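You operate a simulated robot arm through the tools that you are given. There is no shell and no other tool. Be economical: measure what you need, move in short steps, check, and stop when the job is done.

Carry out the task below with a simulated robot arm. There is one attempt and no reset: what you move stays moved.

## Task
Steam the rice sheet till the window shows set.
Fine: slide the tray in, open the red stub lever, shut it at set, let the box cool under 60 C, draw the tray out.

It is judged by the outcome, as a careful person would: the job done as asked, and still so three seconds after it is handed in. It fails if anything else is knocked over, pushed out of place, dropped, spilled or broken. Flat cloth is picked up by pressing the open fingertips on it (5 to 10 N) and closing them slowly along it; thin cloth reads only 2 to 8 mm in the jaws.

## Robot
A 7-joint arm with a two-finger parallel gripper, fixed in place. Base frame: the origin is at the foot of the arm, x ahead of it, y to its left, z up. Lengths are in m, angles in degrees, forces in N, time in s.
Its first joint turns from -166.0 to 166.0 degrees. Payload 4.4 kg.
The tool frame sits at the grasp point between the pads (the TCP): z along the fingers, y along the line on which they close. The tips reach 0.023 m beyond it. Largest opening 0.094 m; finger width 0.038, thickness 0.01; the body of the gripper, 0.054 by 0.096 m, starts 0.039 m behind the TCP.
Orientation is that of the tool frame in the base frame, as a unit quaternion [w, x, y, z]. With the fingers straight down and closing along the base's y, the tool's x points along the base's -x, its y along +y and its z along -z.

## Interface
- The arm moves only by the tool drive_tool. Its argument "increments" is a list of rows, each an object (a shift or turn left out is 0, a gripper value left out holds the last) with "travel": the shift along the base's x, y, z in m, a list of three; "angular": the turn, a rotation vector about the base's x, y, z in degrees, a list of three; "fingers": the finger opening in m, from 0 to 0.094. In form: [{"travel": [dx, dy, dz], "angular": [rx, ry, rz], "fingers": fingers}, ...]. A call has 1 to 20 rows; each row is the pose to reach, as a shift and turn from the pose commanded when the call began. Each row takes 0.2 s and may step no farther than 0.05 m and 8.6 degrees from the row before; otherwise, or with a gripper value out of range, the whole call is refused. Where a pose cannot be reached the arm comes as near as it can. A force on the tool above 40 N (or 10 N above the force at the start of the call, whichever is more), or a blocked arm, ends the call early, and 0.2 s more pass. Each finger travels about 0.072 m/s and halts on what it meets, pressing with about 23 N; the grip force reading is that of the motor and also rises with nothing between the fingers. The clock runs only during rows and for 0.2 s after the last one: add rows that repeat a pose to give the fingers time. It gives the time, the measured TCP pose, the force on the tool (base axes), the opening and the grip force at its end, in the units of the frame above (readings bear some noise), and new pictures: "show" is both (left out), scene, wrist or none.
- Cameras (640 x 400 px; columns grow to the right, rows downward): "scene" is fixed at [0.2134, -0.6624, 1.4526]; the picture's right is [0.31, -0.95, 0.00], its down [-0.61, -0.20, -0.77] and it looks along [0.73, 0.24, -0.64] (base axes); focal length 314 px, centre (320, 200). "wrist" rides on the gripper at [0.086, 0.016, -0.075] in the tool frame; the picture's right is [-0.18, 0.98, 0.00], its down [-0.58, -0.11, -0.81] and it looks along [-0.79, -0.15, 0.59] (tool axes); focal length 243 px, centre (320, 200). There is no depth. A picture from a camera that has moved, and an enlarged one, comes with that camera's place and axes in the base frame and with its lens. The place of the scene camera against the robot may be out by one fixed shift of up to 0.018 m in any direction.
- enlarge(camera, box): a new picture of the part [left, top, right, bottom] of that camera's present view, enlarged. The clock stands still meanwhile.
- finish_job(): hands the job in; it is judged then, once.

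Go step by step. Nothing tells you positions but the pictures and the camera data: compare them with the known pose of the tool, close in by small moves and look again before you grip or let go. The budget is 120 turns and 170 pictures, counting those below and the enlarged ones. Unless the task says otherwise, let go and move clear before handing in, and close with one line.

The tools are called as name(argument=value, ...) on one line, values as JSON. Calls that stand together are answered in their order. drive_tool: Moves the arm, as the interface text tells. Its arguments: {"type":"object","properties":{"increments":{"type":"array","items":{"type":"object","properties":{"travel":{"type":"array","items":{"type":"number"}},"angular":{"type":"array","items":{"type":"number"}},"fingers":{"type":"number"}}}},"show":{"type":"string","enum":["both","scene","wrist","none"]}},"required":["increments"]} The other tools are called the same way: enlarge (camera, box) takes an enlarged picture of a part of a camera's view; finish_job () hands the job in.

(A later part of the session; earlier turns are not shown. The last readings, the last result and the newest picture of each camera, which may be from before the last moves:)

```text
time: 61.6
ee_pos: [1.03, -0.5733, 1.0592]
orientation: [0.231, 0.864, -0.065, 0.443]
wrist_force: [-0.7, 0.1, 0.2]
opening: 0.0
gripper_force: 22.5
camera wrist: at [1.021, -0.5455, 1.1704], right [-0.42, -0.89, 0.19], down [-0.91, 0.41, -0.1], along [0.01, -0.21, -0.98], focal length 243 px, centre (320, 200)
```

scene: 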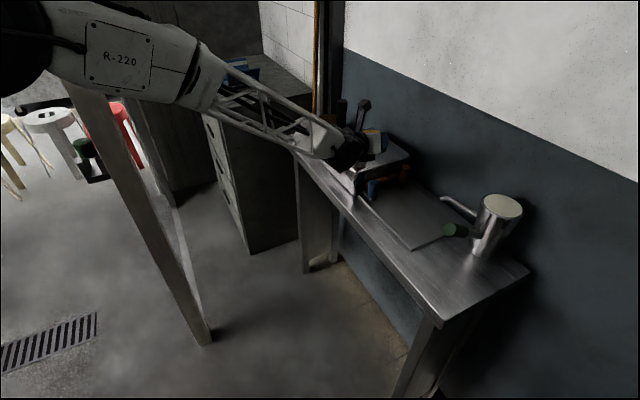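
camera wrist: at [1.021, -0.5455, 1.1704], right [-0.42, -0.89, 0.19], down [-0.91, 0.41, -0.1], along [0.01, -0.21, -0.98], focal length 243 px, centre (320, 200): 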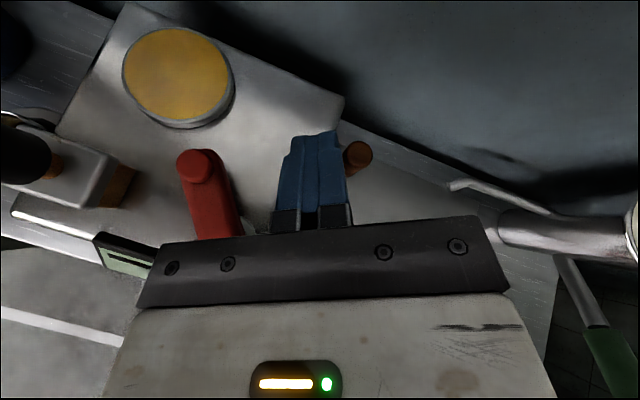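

This reaches well. I'll pitch 10° further, descend to stub height and push toward +a.

drive_tool(increments=[{"travel": [0, 0, -0.02], "angular": [2.6, 4.2, 0]}, {"travel": [0, 0, -0.04], "angular": [5.3, 8.5, 0]}, {"travel": [0, 0, -0.058], "angular": [5.3, 8.5, 0]}, {"travel": [0, 0, -0.058], "angular": [5.3, 8.5, 0]}])

enlarge(camera="scene", box=[320, 115, 416, 175])

```text
time: 62.6
ee_pos: [1.0285, -0.5737, 1.0019]
orientation: [0.2, 0.904, -0.063, 0.372]
wrist_force: [0.4, 1.9, 0.2]
opening: 0.0
gripper_force: 22.9
out of reach, approached as far as the arm can: row 1, 2
camera wrist: at [1.0393, -0.5538, 1.1151], right [-0.39, -0.9, 0.18], down [-0.91, 0.41, 0.08], along [-0.14, -0.13, -0.98], focal length 243 px, centre (320, 200)
```

scene: 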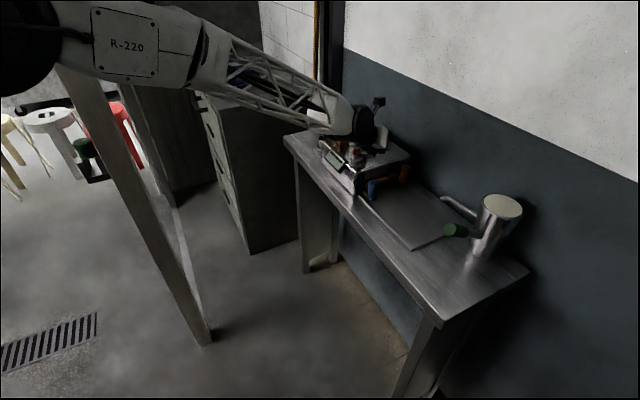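
wrist: 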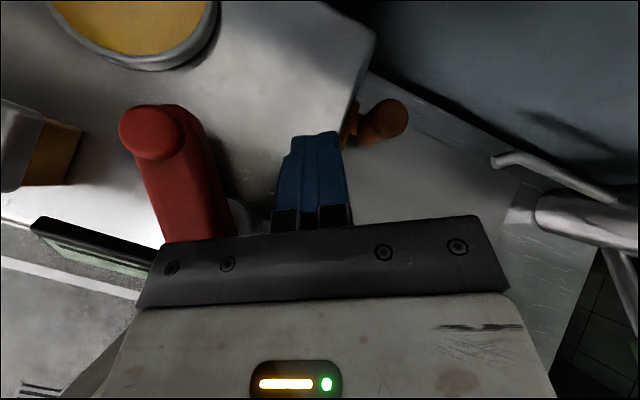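

```text
6.67 times, centred on (368, 145) of scene
camera zoom: at [0.2134, -0.6624, 1.4526], right [0.31, -0.95, 0.0], down [-0.61, -0.2, -0.77], along [0.73, 0.24, -0.64], focal length 2093 px, centre (0, 567)
```

zoom: 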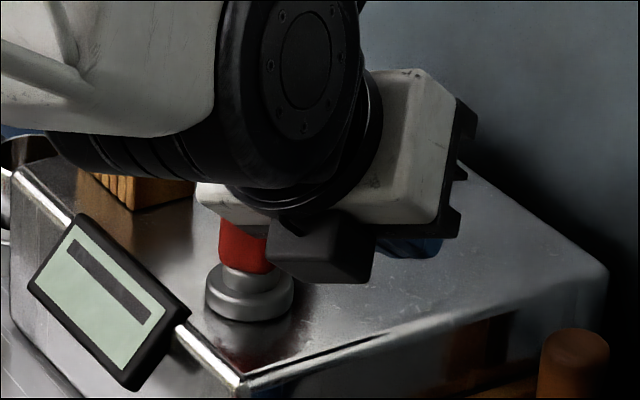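

Now I'm at stub height with the body above the block. Pushing toward +a.

drive_tool(increments=[{"travel": [0.007, 0.007, 0]}, {"travel": [0.014, 0.014, 0]}, {"travel": [0.021, 0.021, 0]}, {"travel": [0.026, 0.025, 0]}, {"travel": [0.03, 0.029, 0]}, {"travel": [0.034, 0.033, 0]}, {"travel": [0.037, 0.037, 0]}, {"travel": [0.037, 0.037, 0]}])

```text
time: 63.1
ee_pos: [1.0378, -0.5639, 1.0026]
orientation: [0.196, 0.904, -0.07, 0.374]
wrist_force: [-16.5, 6.1, 7.9]
opening: 0.0002
gripper_force: 22.6
stopped in row 2: the force on the tool passed its limit (the readings are from after the stop); the commanded pose is now the measured one
camera wrist: at [1.0473, -0.5465, 1.1163], right [-0.4, -0.9, 0.17], down [-0.91, 0.42, 0.08], along [-0.14, -0.12, -0.98], focal length 243 px, centre (320, 200)
```

scene: 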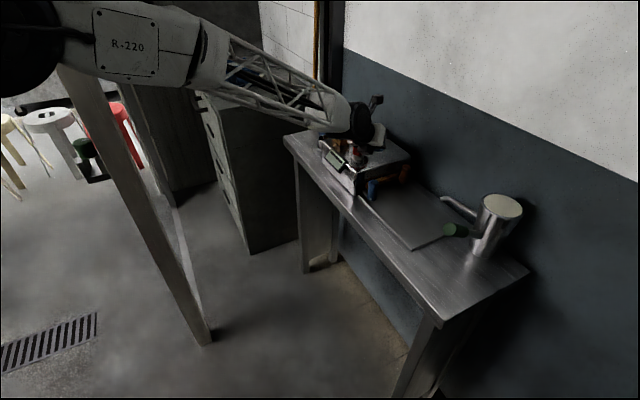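
wrist: 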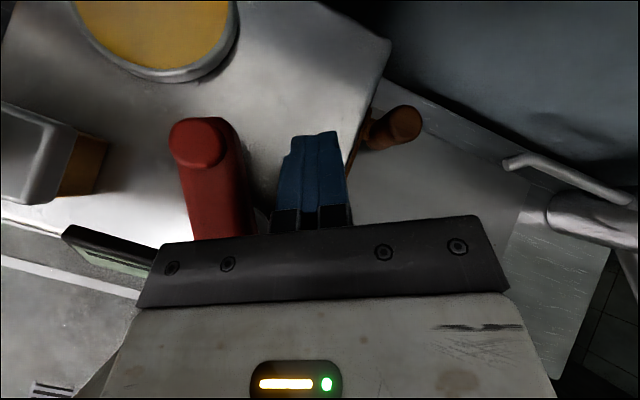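

Re-triangulating from wrist views only, the stub top is higher than I thought (z≈1.015, block top ≈1.0). I'll raise 2 cm, draw back a little and push the stub again.

drive_tool(increments=[{"travel": [-0.012, 0.0, 0.01]}, {"travel": [-0.015, 0.0, 0.022]}, {"travel": [-0.012, 0.003, 0.022]}, {"travel": [-0.005, 0.01, 0.022]}, {"travel": [0.002, 0.017, 0.022]}, {"travel": [0.007, 0.022, 0.022]}, {"travel": [0.012, 0.027, 0.022]}, {"travel": [0.017, 0.032, 0.022]}, {"travel": [0.017, 0.032, 0.022]}])

```text
time: 65.2
ee_pos: [1.0545, -0.5331, 1.0243]
orientation: [0.195, 0.904, -0.069, 0.374]
wrist_force: [-1.2, -1.5, 1.1]
opening: 0.0
gripper_force: 23.1
camera wrist: at [1.064, -0.5148, 1.1379], right [-0.4, -0.9, 0.17], down [-0.91, 0.42, 0.08], along [-0.14, -0.12, -0.98], focal length 243 px, centre (320, 200)
```

scene: 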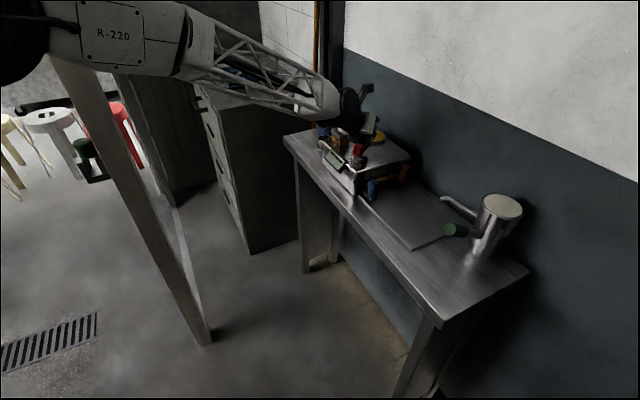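
wrist: 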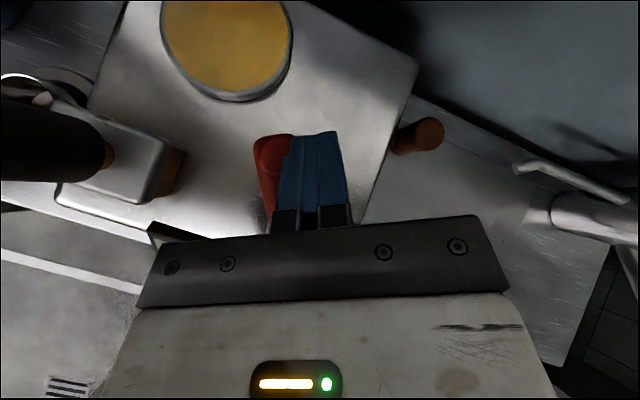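

enlarge(camera="scene", box=[320, 115, 416, 175])

enlarge(camera="wrist", box=[220, 110, 380, 210])

```text
6.67 times, centred on (368, 145) of scene
camera zoom: at [0.2134, -0.6624, 1.4526], right [0.31, -0.95, 0.0], down [-0.61, -0.2, -0.77], along [0.73, 0.24, -0.64], focal length 2093 px, centre (0, 567)
```

zoom: 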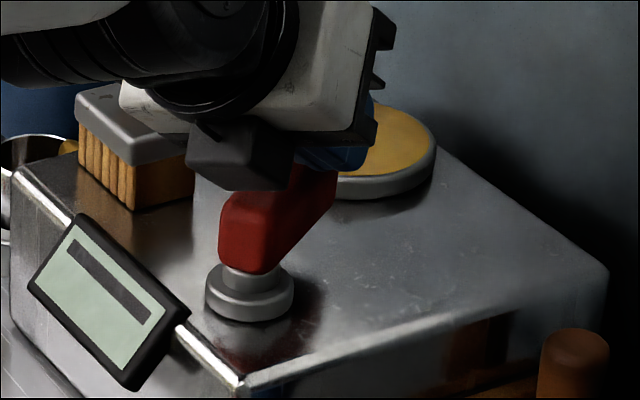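

```text
4.00 times, centred on (300, 160) of wrist
camera zoom: at [1.064, -0.5148, 1.1379], right [-0.4, -0.9, 0.17], down [-0.91, 0.42, 0.08], along [-0.14, -0.12, -0.98], focal length 970 px, centre (400, 360)
```

zoom: 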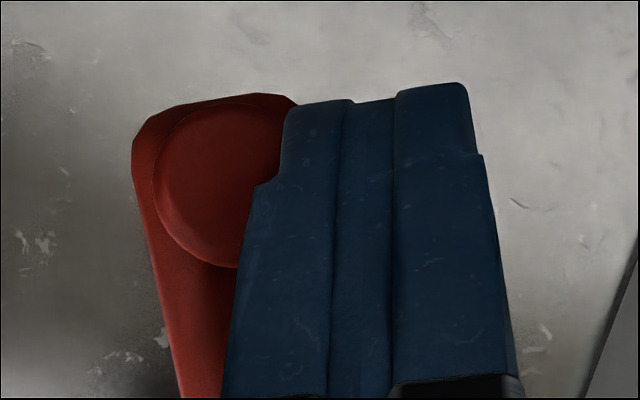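

Light contact, and the finger is against the stub. I'll keep pushing along the arc, slowly.

drive_tool(increments=[{"travel": [0.002, 0.005, 0]}, {"travel": [0.004, 0.01, 0]}, {"travel": [0.005, 0.015, 0]}, {"travel": [0.006, 0.02, 0]}, {"travel": [0.006, 0.025, 0]}, {"travel": [0.006, 0.03, 0]}, {"travel": [0.006, 0.03, 0]}])

enlarge(camera="scene", box=[320, 115, 416, 175])

```text
time: 66.8
ee_pos: [1.0608, -0.5016, 1.0246]
orientation: [0.196, 0.904, -0.07, 0.374]
wrist_force: [-0.3, -1.2, 3.3]
opening: 0.0002
gripper_force: 23.2
camera wrist: at [1.0702, -0.4843, 1.1377], right [-0.4, -0.9, 0.17], down [-0.91, 0.42, 0.08], along [-0.14, -0.12, -0.98], focal length 243 px, centre (320, 200)
```

scene: 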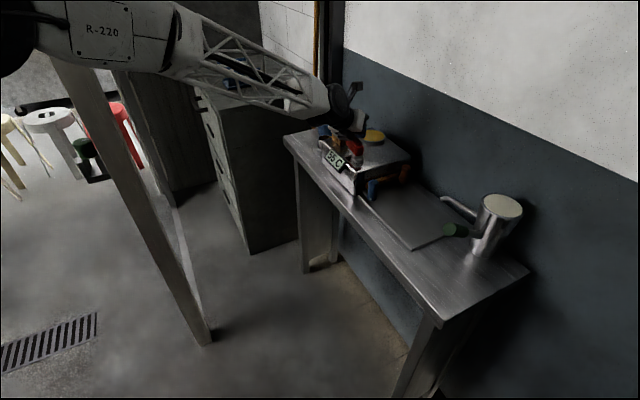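
wrist: 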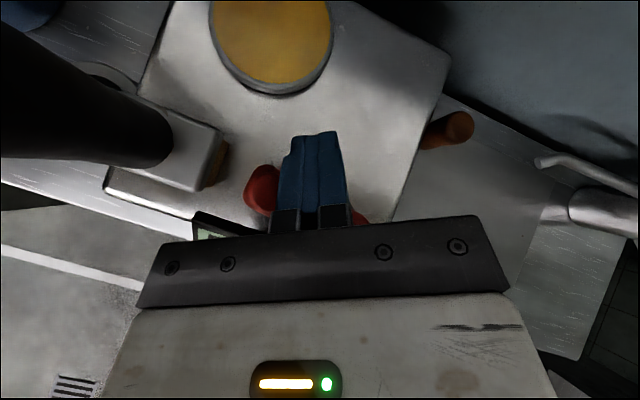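

```text
6.67 times, centred on (368, 145) of scene
camera zoom: at [0.2134, -0.6624, 1.4526], right [0.31, -0.95, 0.0], down [-0.61, -0.2, -0.77], along [0.73, 0.24, -0.64], focal length 2093 px, centre (0, 567)
```

zoom: 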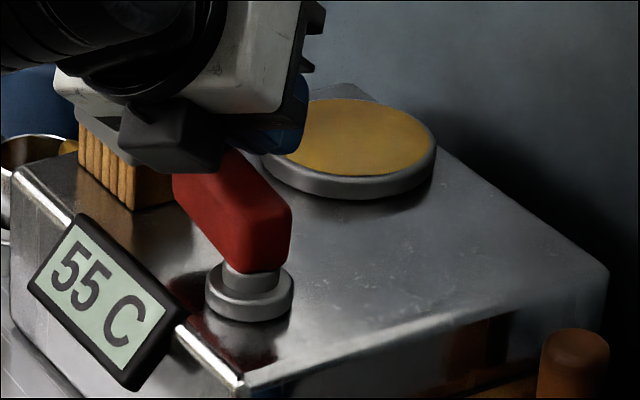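

The lever is open and the window reads 55 C. I'll lift off and wait just on the near side of the lever tip, ready to close it, while watching the display.

drive_tool(increments=[{"travel": [0, 0, 0.02]}, {"travel": [0, 0, 0.05]}, {"travel": [-0.025, 0.026, 0.05]}, {"travel": [-0.05, 0.052, 0.05]}, {"travel": [-0.05, 0.052, 0.05]}])

enlarge(camera="scene", box=[320, 125, 416, 185])

```text
time: 68.0
ee_pos: [1.0097, -0.4505, 1.0741]
orientation: [0.196, 0.904, -0.07, 0.374]
wrist_force: [0.2, 0.1, -0.5]
opening: 0.0
gripper_force: 23.0
camera wrist: at [1.0192, -0.4331, 1.1882], right [-0.4, -0.9, 0.17], down [-0.91, 0.42, 0.08], along [-0.14, -0.12, -0.98], focal length 243 px, centre (320, 200)
```

scene: 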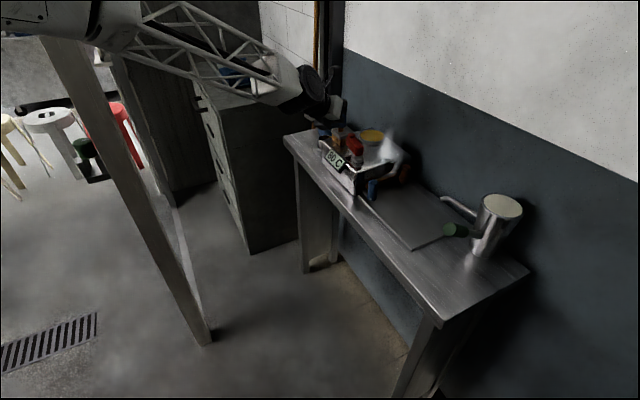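
wrist: 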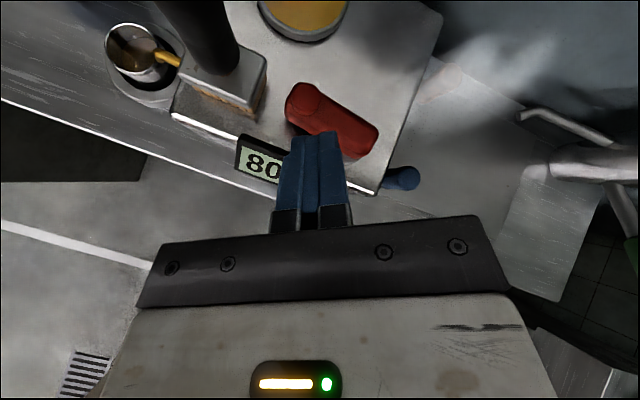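

```text
6.67 times, centred on (368, 155) of scene
camera zoom: at [0.2134, -0.6624, 1.4526], right [0.31, -0.95, 0.0], down [-0.61, -0.2, -0.77], along [0.73, 0.24, -0.64], focal length 2093 px, centre (0, 500)
```

zoom: 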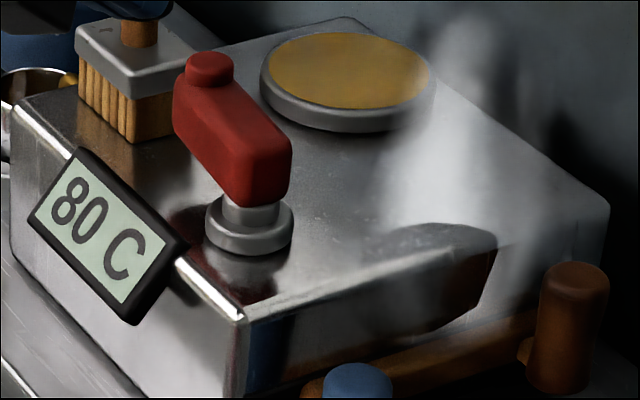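

80 C and rising, lever fully across. I'll drop to the ready position on the near side of the stub and read the display again.

drive_tool(increments=[{"travel": [0.0, 0.01, -0.025]}, {"travel": [0.0, 0.01, -0.05]}])

enlarge(camera="scene", box=[320, 125, 416, 185])

```text
time: 68.5
ee_pos: [1.0114, -0.439, 1.0248]
orientation: [0.195, 0.904, -0.069, 0.374]
wrist_force: [0.0, -0.1, 0.3]
opening: 0.0
gripper_force: 22.6
camera wrist: at [1.0192, -0.4224, 1.1383], right [-0.4, -0.9, 0.17], down [-0.91, 0.42, 0.08], along [-0.14, -0.12, -0.98], focal length 243 px, centre (320, 200)
```

scene: 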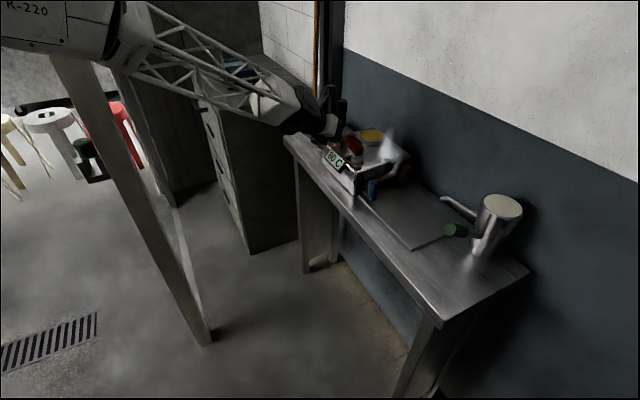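
wrist: 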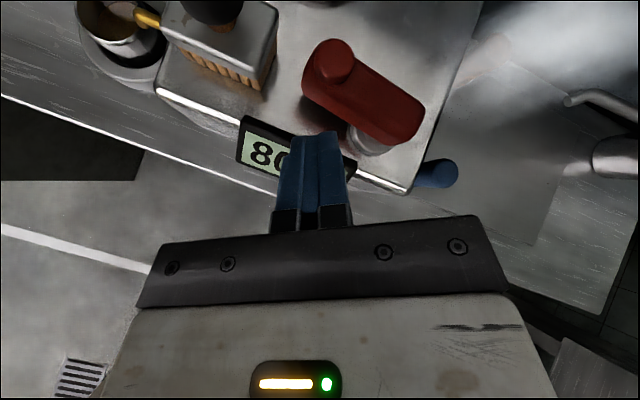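

```text
6.67 times, centred on (368, 155) of scene
camera zoom: at [0.2134, -0.6624, 1.4526], right [0.31, -0.95, 0.0], down [-0.61, -0.2, -0.77], along [0.73, 0.24, -0.64], focal length 2093 px, centre (0, 500)
```

zoom: 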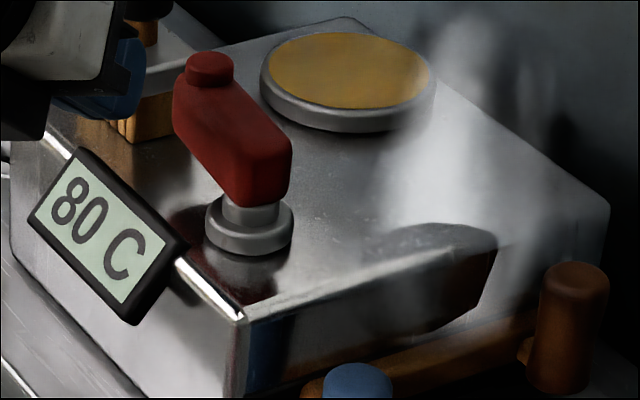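

Holding at 80 C; I'm poised to close. I'll wait about a second at a time, checking only the display.

drive_tool(increments=[{}, {}, {}, {}, {}], show="none")

enlarge(camera="scene", box=[320, 125, 416, 185])

```text
time: 69.8
ee_pos: [1.0095, -0.4398, 1.0237]
orientation: [0.196, 0.904, -0.07, 0.374]
wrist_force: [-0.3, -0.8, -0.5]
opening: 0.0
gripper_force: 23.2
```

```text
6.67 times, centred on (368, 155) of scene
camera zoom: at [0.2134, -0.6624, 1.4526], right [0.31, -0.95, 0.0], down [-0.61, -0.2, -0.77], along [0.73, 0.24, -0.64], focal length 2093 px, centre (0, 500)
```

zoom: 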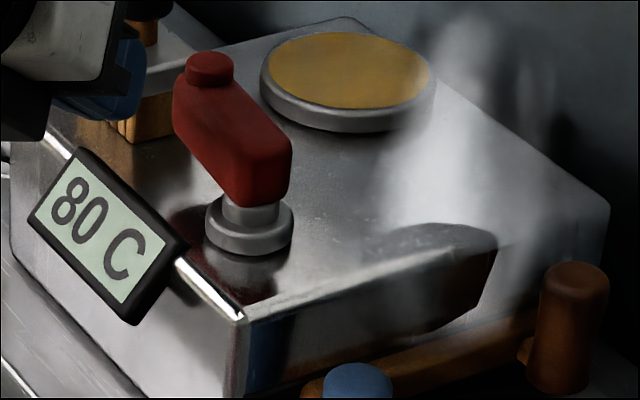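

drive_tool(increments=[{}, {}, {}, {}, {}, {}], show="none")

enlarge(camera="scene", box=[320, 125, 416, 185])

```text
time: 71.2
ee_pos: [1.0107, -0.4406, 1.0241]
orientation: [0.195, 0.904, -0.07, 0.374]
wrist_force: [0.6, 0.3, 0.5]
opening: 0.0002
gripper_force: 23.0
```

```text
6.67 times, centred on (368, 155) of scene
camera zoom: at [0.2134, -0.6624, 1.4526], right [0.31, -0.95, 0.0], down [-0.61, -0.2, -0.77], along [0.73, 0.24, -0.64], focal length 2093 px, centre (0, 500)
```

zoom: 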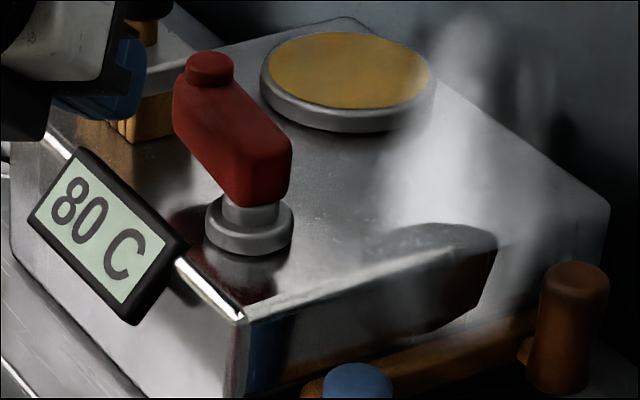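

drive_tool(increments=[{}, {}, {}, {}, {}, {}, {}, {}, {}, {}], show="none")

enlarge(camera="scene", box=[320, 125, 416, 185])

```text
time: 73.3
ee_pos: [1.0105, -0.4396, 1.0236]
orientation: [0.196, 0.904, -0.07, 0.373]
wrist_force: [-0.3, -0.6, 0.3]
opening: 0.0
gripper_force: 23.0
```

```text
6.67 times, centred on (368, 155) of scene
camera zoom: at [0.2134, -0.6624, 1.4526], right [0.31, -0.95, 0.0], down [-0.61, -0.2, -0.77], along [0.73, 0.24, -0.64], focal length 2093 px, centre (0, 500)
```

zoom: 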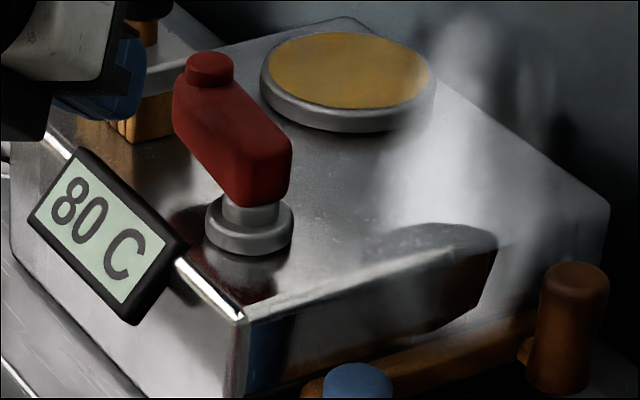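

drive_tool(increments=[{}, {}, {}, {}, {}, {}, {}, {}, {}, {}, {}, {}, {}, {}, {}], show="none")

enlarge(camera="scene", box=[320, 125, 416, 185])

```text
time: 76.5
ee_pos: [1.012, -0.4403, 1.0242]
orientation: [0.195, 0.904, -0.07, 0.374]
wrist_force: [-0.2, -0.4, -0.6]
opening: 0.0002
gripper_force: 22.5
```

```text
6.67 times, centred on (368, 155) of scene
camera zoom: at [0.2134, -0.6624, 1.4526], right [0.31, -0.95, 0.0], down [-0.61, -0.2, -0.77], along [0.73, 0.24, -0.64], focal length 2093 px, centre (0, 500)
```

zoom: 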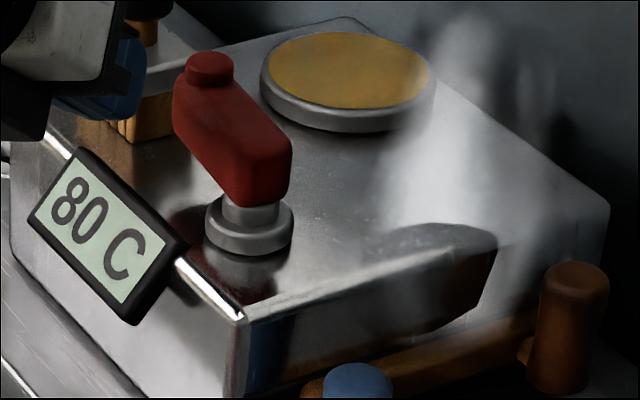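

drive_tool(increments=[{}, {}, {}, {}, {}, {}, {}, {}, {}, {}, {}, {}, {}, {}, {}, {}, {}, {}, {}, {}], show="none")

enlarge(camera="scene", box=[320, 125, 416, 185])

```text
time: 80.8
ee_pos: [1.0105, -0.4405, 1.0236]
orientation: [0.197, 0.904, -0.071, 0.373]
wrist_force: [-0.5, 0.1, 0.0]
opening: 0.0001
gripper_force: 23.3
```

```text
6.67 times, centred on (368, 155) of scene
camera zoom: at [0.2134, -0.6624, 1.4526], right [0.31, -0.95, 0.0], down [-0.61, -0.2, -0.77], along [0.73, 0.24, -0.64], focal length 2093 px, centre (0, 500)
```

zoom: 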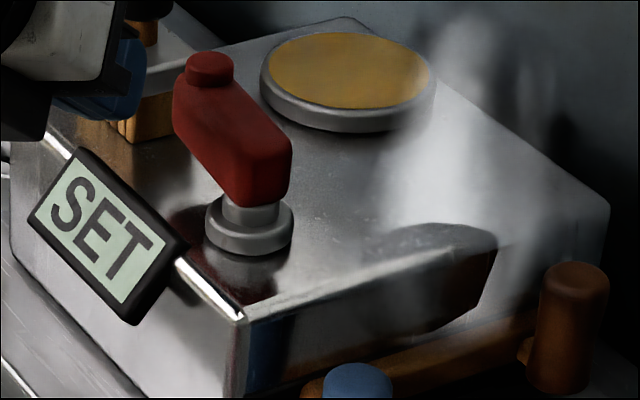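

SET is showing: closing now by pushing the stub outward from the near side, then back across.

drive_tool(increments=[{"travel": [0.021, -0.022, 0]}, {"travel": [0.035, -0.036, 0]}, {"travel": [0.045, -0.047, 0]}, {"travel": [0.054, -0.058, 0]}, {"travel": [0.062, -0.069, 0]}, {"travel": [0.067, -0.076, 0]}, {"travel": [0.063, -0.08, 0]}, {"travel": [0.058, -0.085, 0]}, {"travel": [0.058, -0.085, 0]}])

enlarge(camera="scene", box=[320, 115, 416, 175])

```text
time: 82.8
ee_pos: [1.0701, -0.5226, 1.0255]
orientation: [0.196, 0.904, -0.069, 0.375]
wrist_force: [18.8, 19.3, 12.3]
opening: 0.0
gripper_force: 23.0
camera wrist: at [1.0792, -0.5059, 1.1388], right [-0.4, -0.9, 0.17], down [-0.91, 0.41, 0.08], along [-0.14, -0.12, -0.98], focal length 243 px, centre (320, 200)
```

scene: 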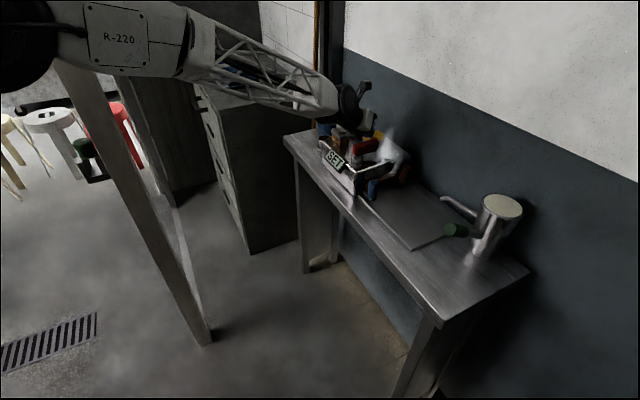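
wrist: 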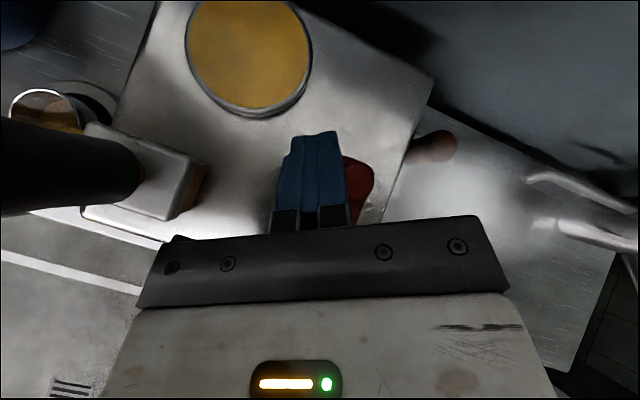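

```text
6.67 times, centred on (368, 145) of scene
camera zoom: at [0.2134, -0.6624, 1.4526], right [0.31, -0.95, 0.0], down [-0.61, -0.2, -0.77], along [0.73, 0.24, -0.64], focal length 2093 px, centre (0, 567)
```

zoom: 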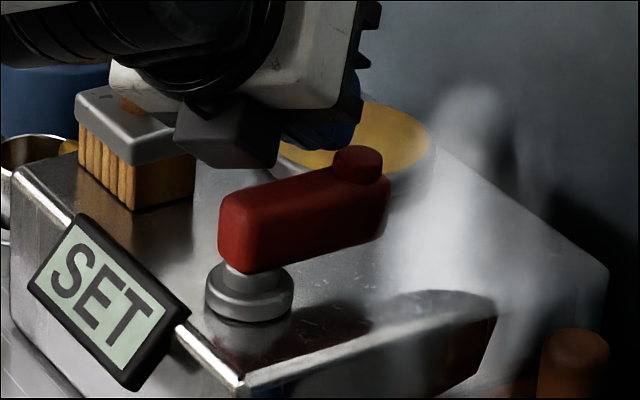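

The lever is back at its closed stop. I'll lift clear, move away from the brush and watch the cooling.

drive_tool(increments=[{"travel": [0.004, 0.004, 0.01]}, {"travel": [0.004, 0.004, 0.04]}, {"travel": [-0.02, 0.025, 0.06]}, {"travel": [-0.05, 0.045, 0.08]}, {"travel": [-0.085, 0.055, 0.1]}, {"travel": [-0.12, 0.055, 0.11]}, {"travel": [-0.155, 0.045, 0.11]}, {"travel": [-0.19, 0.025, 0.11]}, {"travel": [-0.22, 0.0, 0.11]}, {"travel": [-0.22, 0.0, 0.11]}], show="wrist")

enlarge(camera="scene", box=[320, 125, 416, 185])

```text
time: 85.0
ee_pos: [0.8618, -0.5081, 1.136]
orientation: [0.215, 0.879, -0.077, 0.42]
wrist_force: [0.0, -0.7, -1.1]
opening: 0.0
gripper_force: 23.0
out of reach, approached as far as the arm can: row 8, 9, 10
camera wrist: at [0.859, -0.4865, 1.2495], right [-0.43, -0.89, 0.16], down [-0.9, 0.43, -0.03], along [-0.04, -0.16, -0.99], focal length 243 px, centre (320, 200)
```

wrist: 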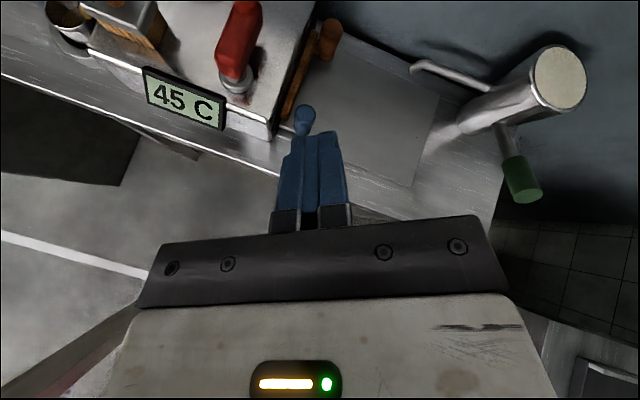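

```text
6.67 times, centred on (368, 155) of scene
camera zoom: at [0.2134, -0.6624, 1.4526], right [0.31, -0.95, 0.0], down [-0.61, -0.2, -0.77], along [0.73, 0.24, -0.64], focal length 2093 px, centre (0, 500)
```

zoom: 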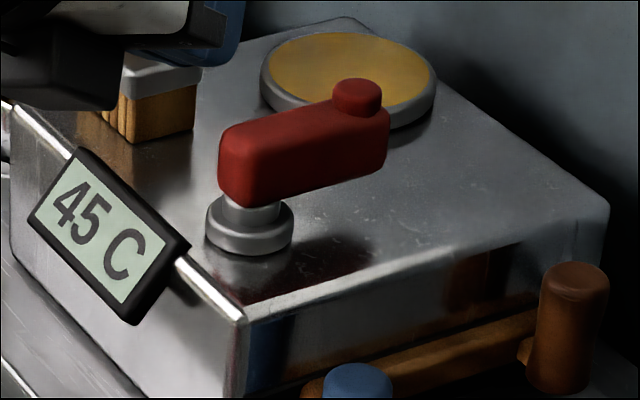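

The box reads 45 C, already below 60, and the lever is closed. For drawing the tray I'll roll the wrist so the jaws close across the blue grip from near and far sides (no room on its box side), keeping the camera on the free side.

drive_tool(increments=[{"angular": [-6, 3.77, 4.73]}, {"angular": [-12, 7.5, 9.5]}, {"angular": [-18, 11.3, 14.2]}, {"angular": [-24, 15.1, 18.9]}, {"angular": [-30, 18.8, 23.7]}, {"angular": [-36, 22.6, 28.4]}, {"angular": [-42, 26.4, 33.1]}, {"angular": [-48, 30.1, 37.9]}, {"angular": [-54, 33.9, 42.6]}, {"angular": [-60, 37.7, 47.3]}, {"angular": [-66, 41.4, 52.1]}, {"angular": [-72, 45.2, 56.8]}, {"angular": [-78, 49, 61.5]}, {"angular": [-84, 52.8, 66.3]}, {"angular": [-90, 56.5, 71]}, {"angular": [-96, 60.3, 75.7]}, {"angular": [-102, 64.1, 80.5]}, {"angular": [-108, 67.8, 85.2]}, {"angular": [-114, 71.6, 89.9]}, {"angular": [-119, 75, 94.3]}], show="none")

drive_tool(increments=[{"angular": [-6, 3.77, 4.73]}, {"angular": [-12, 7.5, 9.5]}, {"angular": [-18, 11.3, 14.2]}, {"angular": [-24, 15.1, 18.9]}, {"angular": [-30, 18.8, 23.7]}, {"angular": [-36, 22.6, 28.4]}, {"angular": [-42, 26.4, 33.1]}, {"angular": [-48, 30.1, 37.9], "fingers": 0.06}, {"angular": [-51, 32, 40.5], "fingers": 0.06}, {"angular": [-51, 32, 40.5], "fingers": 0.06}])

```text
time: 89.2
ee_pos: [0.849, -0.526, 1.1336]
orientation: [0.474, 0.149, 0.843, -0.206]
wrist_force: [0.4, 0.2, 1.4]
opening: 0.0
gripper_force: 23.3
out of reach, approached as far as the arm can: row 1
```

```text
time: 91.3
ee_pos: [0.8502, -0.5248, 1.1333]
orientation: [0.293, -0.409, 0.767, -0.398]
wrist_force: [0.7, 1.0, 0.1]
opening: 0.0602
gripper_force: 0.0
camera wrist: at [0.7429, -0.5657, 1.1473], right [-0.29, 0.5, -0.81], down [-0.29, 0.76, 0.57], along [0.91, 0.41, -0.08], focal length 243 px, centre (320, 200)
```

scene: 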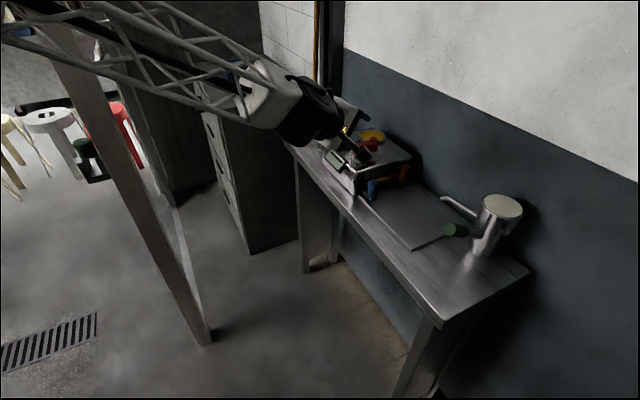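
wrist: 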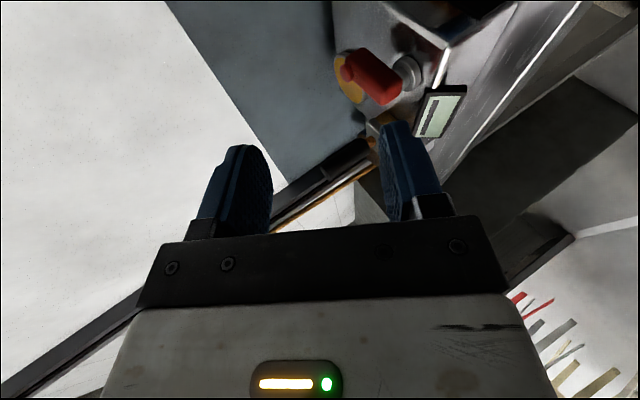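

Rolled nicely. Now I'll pitch to about 58° down, square with the table, and move above the blue grip.

drive_tool(increments=[{"angular": [2.8, 6.4, -3.6], "travel": [0.02, -0.01, 0]}, {"angular": [5.5, 12.8, -7.1], "travel": [0.04, -0.02, 0]}, {"angular": [8.3, 19.2, -10.7], "travel": [0.06, -0.03, 0]}, {"angular": [11.1, 25.6, -14.2], "travel": [0.08, -0.04, -0.03]}, {"angular": [11.1, 25.6, -14.2], "travel": [0.09, -0.045, -0.07]}, {"angular": [11.1, 25.6, -14.2], "travel": [0.101, -0.051, -0.1]}, {"angular": [11.1, 25.6, -14.2], "travel": [0.101, -0.051, -0.1]}])

```text
time: 93.0
ee_pos: [0.8613, -0.5301, 1.0729]
orientation: [0.233, -0.392, 0.816, -0.354]
wrist_force: [-0.8, 0.1, -0.6]
opening: 0.0601
gripper_force: 0.1
out of reach, approached as far as the arm can: row 1, 2, 3, 4, 5, 6, 7
camera wrist: at [0.7546, -0.5626, 1.1], right [-0.36, 0.58, -0.73], down [-0.14, 0.74, 0.66], along [0.92, 0.34, -0.18], focal length 243 px, centre (320, 200)
```

scene: 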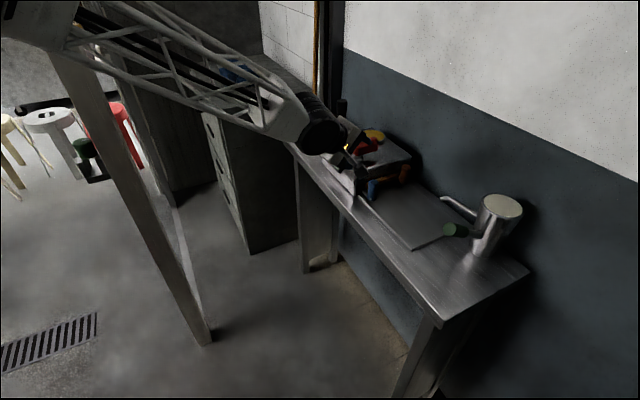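
wrist: 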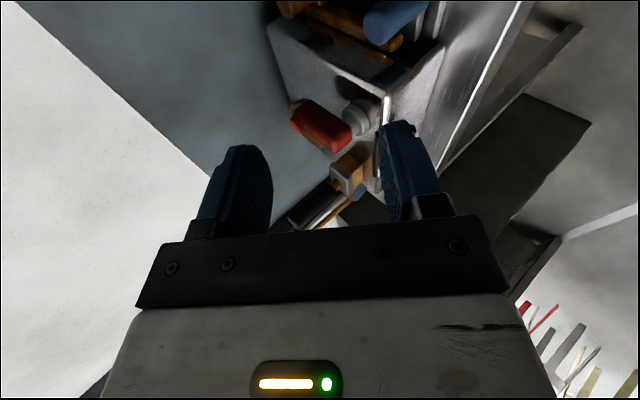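

The arm reports a limit again. I'll test moving radially outward with the present orientation, which worked well before.

drive_tool(increments=[{"travel": [0.02, -0.015, 0]}, {"travel": [0.04, -0.03, 0]}, {"travel": [0.06, -0.045, 0]}, {"travel": [0.06, -0.045, 0]}], show="none")

drive_tool(increments=[{"angular": [0, 0, -5]}, {"angular": [0, 0, -10]}, {"angular": [0, 0, -15]}, {"angular": [0, 0, -15]}], show="none")

```text
time: 94.0
ee_pos: [0.9148, -0.5748, 1.0684]
orientation: [0.235, -0.392, 0.816, -0.354]
wrist_force: [0.0, -0.9, -0.3]
opening: 0.06
gripper_force: 0.1
out of reach, approached as far as the arm can: row 3, 4
```

```text
time: 95.0
ee_pos: [0.9146, -0.5757, 1.0698]
orientation: [0.18, -0.29, 0.857, -0.385]
wrist_force: [0.7, 0.7, -1.0]
opening: 0.0599
gripper_force: 0.1
out of reach, approached as far as the arm can: row 1, 2, 3
```

Yaw worked: the tool now points straight across the table. I'll add pitch and move above the grip.

drive_tool(increments=[{"angular": [4.3, 4.2, 0], "travel": [0.012, 0, 0]}, {"angular": [8.6, 8.3, 0], "travel": [0.025, 0, 0]}, {"angular": [12.9, 12.5, 0], "travel": [0.0375, 0, -0.02]}, {"angular": [12.9, 12.5, 0], "travel": [0.0375, 0, -0.05]}, {"angular": [12.9, 12.5, 0], "travel": [0.0375, 0, -0.05]}])

```text
time: 96.2
ee_pos: [0.9519, -0.5769, 1.0161]
orientation: [0.121, -0.299, 0.913, -0.249]
wrist_force: [-0.2, 0.3, 0.2]
opening: 0.0599
gripper_force: 0.0
camera wrist: at [0.848, -0.5894, 1.0658], right [-0.33, 0.8, -0.51], down [0.22, 0.59, 0.78], along [0.92, 0.15, -0.37], focal length 243 px, centre (320, 200)
```

scene: 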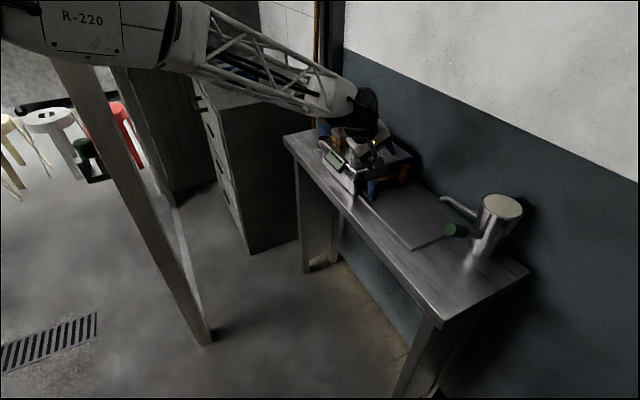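
wrist: 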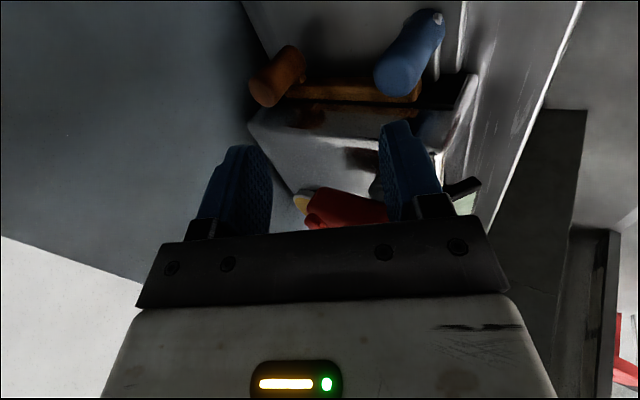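

In position above the grip. I'll steepen 8° more, set the jaws to 50 mm and come down most of the way before looking.

drive_tool(increments=[{"angular": [2.9, 2.8, 0], "fingers": 0.05}, {"angular": [5.8, 5.6, 0], "travel": [-0.0035, 0.0036, -0.02], "fingers": 0.05}, {"angular": [5.8, 5.6, 0], "travel": [-0.0035, 0.0036, -0.045], "fingers": 0.05}, {"angular": [5.8, 5.6, 0], "travel": [-0.0035, 0.0036, -0.066], "fingers": 0.05}, {"angular": [5.8, 5.6, 0], "travel": [-0.0035, 0.0036, -0.066], "fingers": 0.05}])

```text
time: 97.3
ee_pos: [0.9485, -0.5734, 0.9528]
orientation: [0.09, -0.305, 0.929, -0.188]
wrist_force: [0.4, -0.1, 0.1]
opening: 0.0502
gripper_force: 0.0
camera wrist: at [0.8499, -0.59, 1.0094], right [-0.38, 0.84, -0.39], down [0.29, 0.51, 0.81], along [0.88, 0.19, -0.44], focal length 243 px, centre (320, 200)
```

scene: 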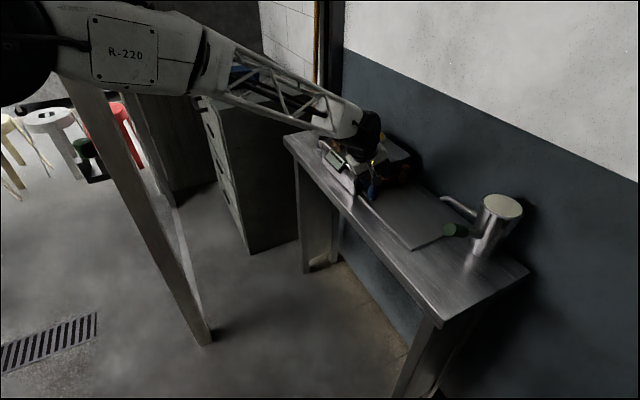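
wrist: 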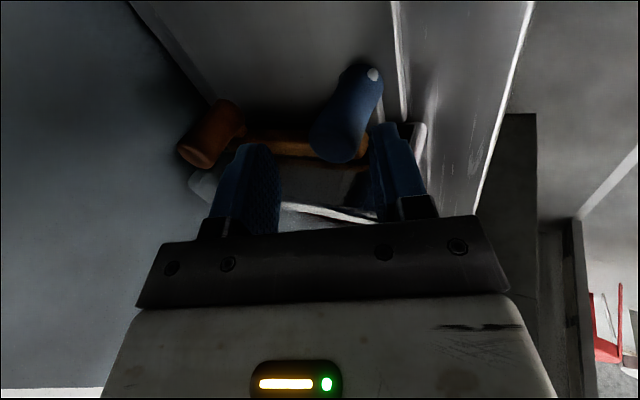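

The grip sits between the jaws. I'll descend the remaining 4.5 cm with a tiny correction toward the grip's centre.

drive_tool(increments=[{"travel": [0.004, 0.001, -0.01]}, {"travel": [0.005, 0.001, -0.02]}, {"travel": [0.005, 0.001, -0.03]}, {"travel": [0.005, 0.001, -0.038]}, {"travel": [0.005, 0.001, -0.045]}, {"travel": [0.005, 0.001, -0.045]}], show="wrist")

```text
time: 98.8
ee_pos: [0.9544, -0.5713, 0.9082]
orientation: [0.091, -0.305, 0.929, -0.188]
wrist_force: [0.5, -0.1, 0.5]
opening: 0.0497
gripper_force: 0.1
camera wrist: at [0.8556, -0.59, 0.9647], right [-0.38, 0.84, -0.39], down [0.29, 0.51, 0.81], along [0.88, 0.19, -0.44], focal length 243 px, centre (320, 200)
```

wrist: 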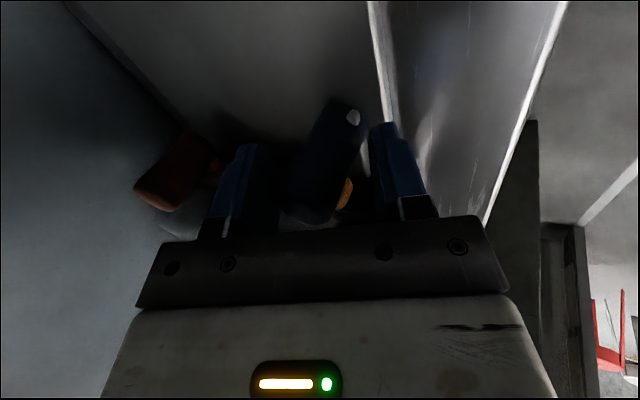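

The grip is between the pads with no contact. I'll close the jaws on it.

drive_tool(increments=[{"fingers": 0.04}, {"fingers": 0.03}, {"fingers": 0.02}, {"fingers": 0.015}, {"fingers": 0.015}], show="wrist")

```text
time: 99.5
ee_pos: [0.9546, -0.574, 0.9097]
orientation: [0.092, -0.304, 0.929, -0.189]
wrist_force: [10.8, -9.1, -3.4]
opening: 0.0433
gripper_force: 45.5
stopped in row 3: the force on the tool passed its limit (the readings are from after the stop); the commanded pose is now the measured one
camera wrist: at [0.856, -0.5912, 0.966], right [-0.37, 0.84, -0.39], down [0.29, 0.51, 0.81], along [0.88, 0.19, -0.43], focal length 243 px, centre (320, 200)
```

wrist: 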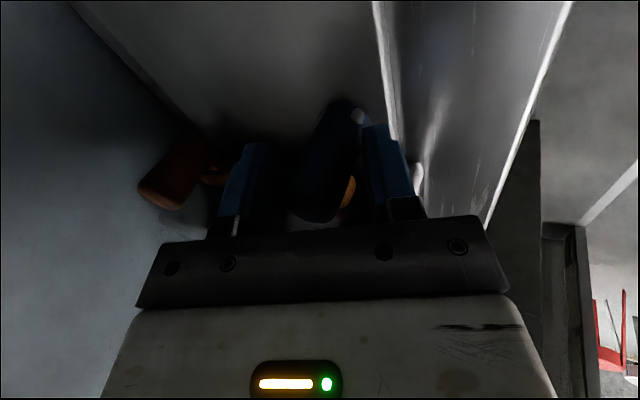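

The jaws have contacted at 43 mm, diagonally on the grip. I'll relieve the sideways load slightly and close again.

drive_tool(increments=[{"travel": [0.002, -0.002, 0], "fingers": 0.04}, {"travel": [0.003, -0.003, 0], "fingers": 0.038}, {"travel": [0.003, -0.003, 0], "fingers": 0.036}, {"travel": [0.003, -0.003, 0], "fingers": 0.036}], show="none")

```text
time: 100.0
ee_pos: [0.9557, -0.5736, 0.9098]
orientation: [0.09, -0.304, 0.93, -0.187]
wrist_force: [-9.3, 9.0, 8.8]
opening: 0.043
gripper_force: 45.0
stopped in row 2: the force on the tool passed its limit (the readings are from after the stop); the commanded pose is now the measured one
```

It's clamped. Now I'll draw the tray along -a gently.

drive_tool(increments=[{"travel": [-0.004, -0.0035, 0], "fingers": 0.036}, {"travel": [-0.007, -0.007, 0]}, {"travel": [-0.0145, -0.014, 0]}, {"travel": [-0.0215, -0.021, 0]}, {"travel": [-0.0215, -0.021, 0]}])

```text
time: 101.2
ee_pos: [0.9333, -0.5962, 0.908]
orientation: [0.091, -0.304, 0.93, -0.188]
wrist_force: [10.6, -3.5, 4.6]
opening: 0.0426
gripper_force: 44.6
camera wrist: at [0.8353, -0.6122, 0.9664], right [-0.37, 0.84, -0.39], down [0.29, 0.5, 0.81], along [0.88, 0.19, -0.44], focal length 243 px, centre (320, 200)
```

scene: 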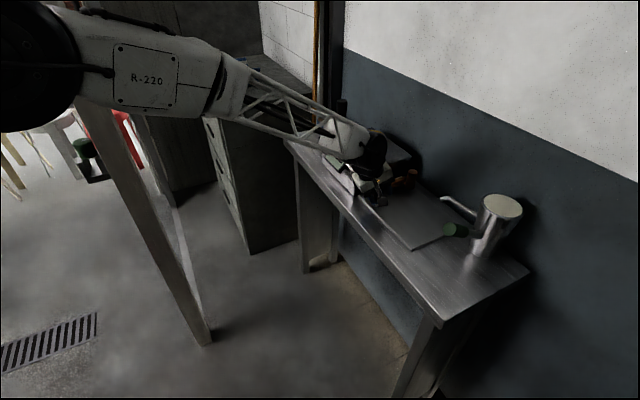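
wrist: 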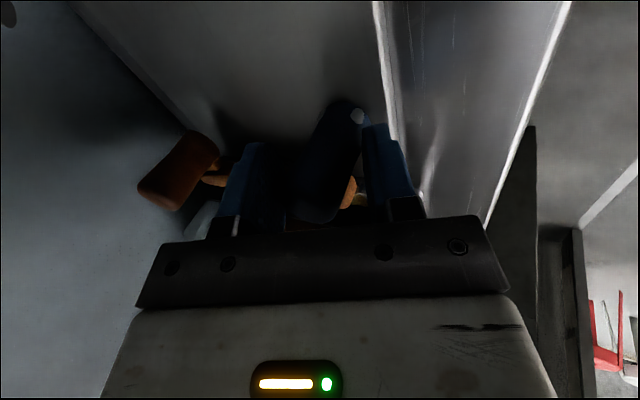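

The tray is coming out with the grip. I'll continue drawing along the same line.

drive_tool(increments=[{"travel": [-0.007, -0.007, 0]}, {"travel": [-0.0145, -0.014, 0]}, {"travel": [-0.0215, -0.021, 0]}, {"travel": [-0.029, -0.028, 0]}, {"travel": [-0.036, -0.035, 0]}, {"travel": [-0.043, -0.042, 0]}, {"travel": [-0.05, -0.0485, 0]}, {"travel": [-0.0575, -0.0555, 0]}, {"travel": [-0.065, -0.0625, 0]}, {"travel": [-0.065, -0.0625, 0]}])

```text
time: 102.5
ee_pos: [0.895, -0.6341, 0.9101]
orientation: [0.09, -0.304, 0.93, -0.187]
wrist_force: [7.6, -15.5, -1.3]
opening: 0.0428
gripper_force: 45.1
stopped in row 6: the force on the tool passed its limit (the readings are from after the stop); the commanded pose is now the measured one
camera wrist: at [0.796, -0.6514, 0.9665], right [-0.37, 0.84, -0.39], down [0.29, 0.51, 0.81], along [0.88, 0.19, -0.44], focal length 243 px, centre (320, 200)
```

scene: 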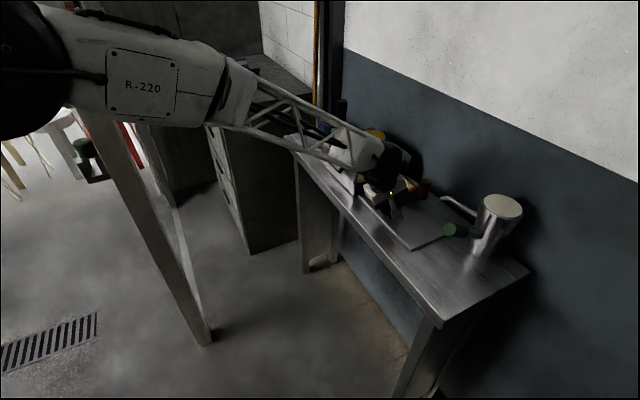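
wrist: 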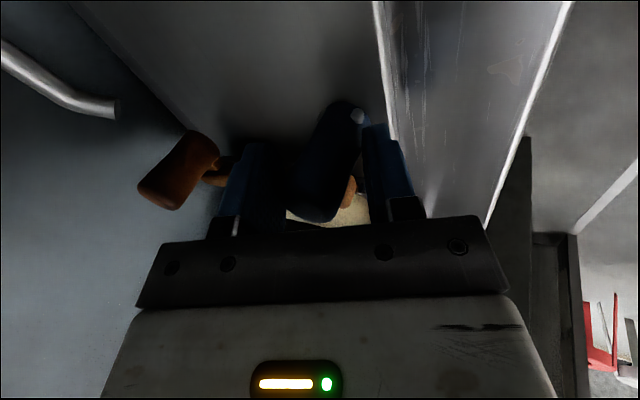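

A side load has built up because my line deviates slightly from the rails. I'll correct outward 3 mm and continue with a small slope.

drive_tool(increments=[{"travel": [0.002, -0.002, 0]}, {"travel": [-0.005, -0.0095, 0]}, {"travel": [-0.012, -0.017, 0]}, {"travel": [-0.0185, -0.0245, 0]}, {"travel": [-0.0255, -0.032, 0]}, {"travel": [-0.032, -0.0395, 0]}, {"travel": [-0.0385, -0.0475, 0]}, {"travel": [-0.0385, -0.0475, 0]}])

```text
time: 103.0
ee_pos: [0.8948, -0.6335, 0.9093]
orientation: [0.091, -0.304, 0.93, -0.187]
wrist_force: [-12.8, 7.0, 9.7]
opening: 0.0426
gripper_force: 44.9
stopped in row 2: the force on the tool passed its limit (the readings are from after the stop); the commanded pose is now the measured one
camera wrist: at [0.7968, -0.6512, 0.9668], right [-0.38, 0.84, -0.39], down [0.3, 0.5, 0.81], along [0.88, 0.19, -0.44], focal length 243 px, centre (320, 200)
```

scene: 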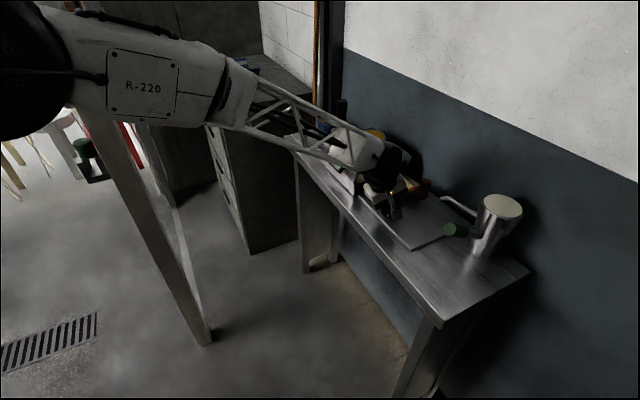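
wrist: 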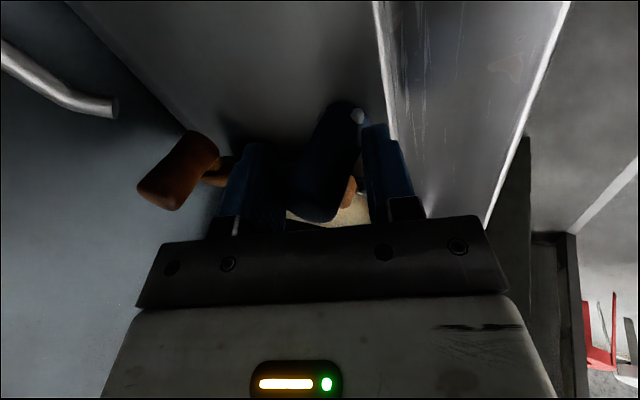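

The measured track gives the true rail direction (-0.713, -0.701). I'll follow exactly that from here.

drive_tool(increments=[{"travel": [-0.004, -0.003, 0]}, {"travel": [-0.008, -0.007, 0]}, {"travel": [-0.0135, -0.0125, 0]}, {"travel": [-0.0185, -0.0175, 0]}, {"travel": [-0.0235, -0.0225, 0]}, {"travel": [-0.0285, -0.0275, 0]}, {"travel": [-0.0335, -0.0325, 0]}, {"travel": [-0.0385, -0.0375, 0]}], show="none")

```text
time: 104.8
ee_pos: [0.8573, -0.6705, 0.9094]
orientation: [0.09, -0.305, 0.93, -0.187]
wrist_force: [-17.3, 24.3, 14.5]
opening: 0.0426
gripper_force: 45.4
```

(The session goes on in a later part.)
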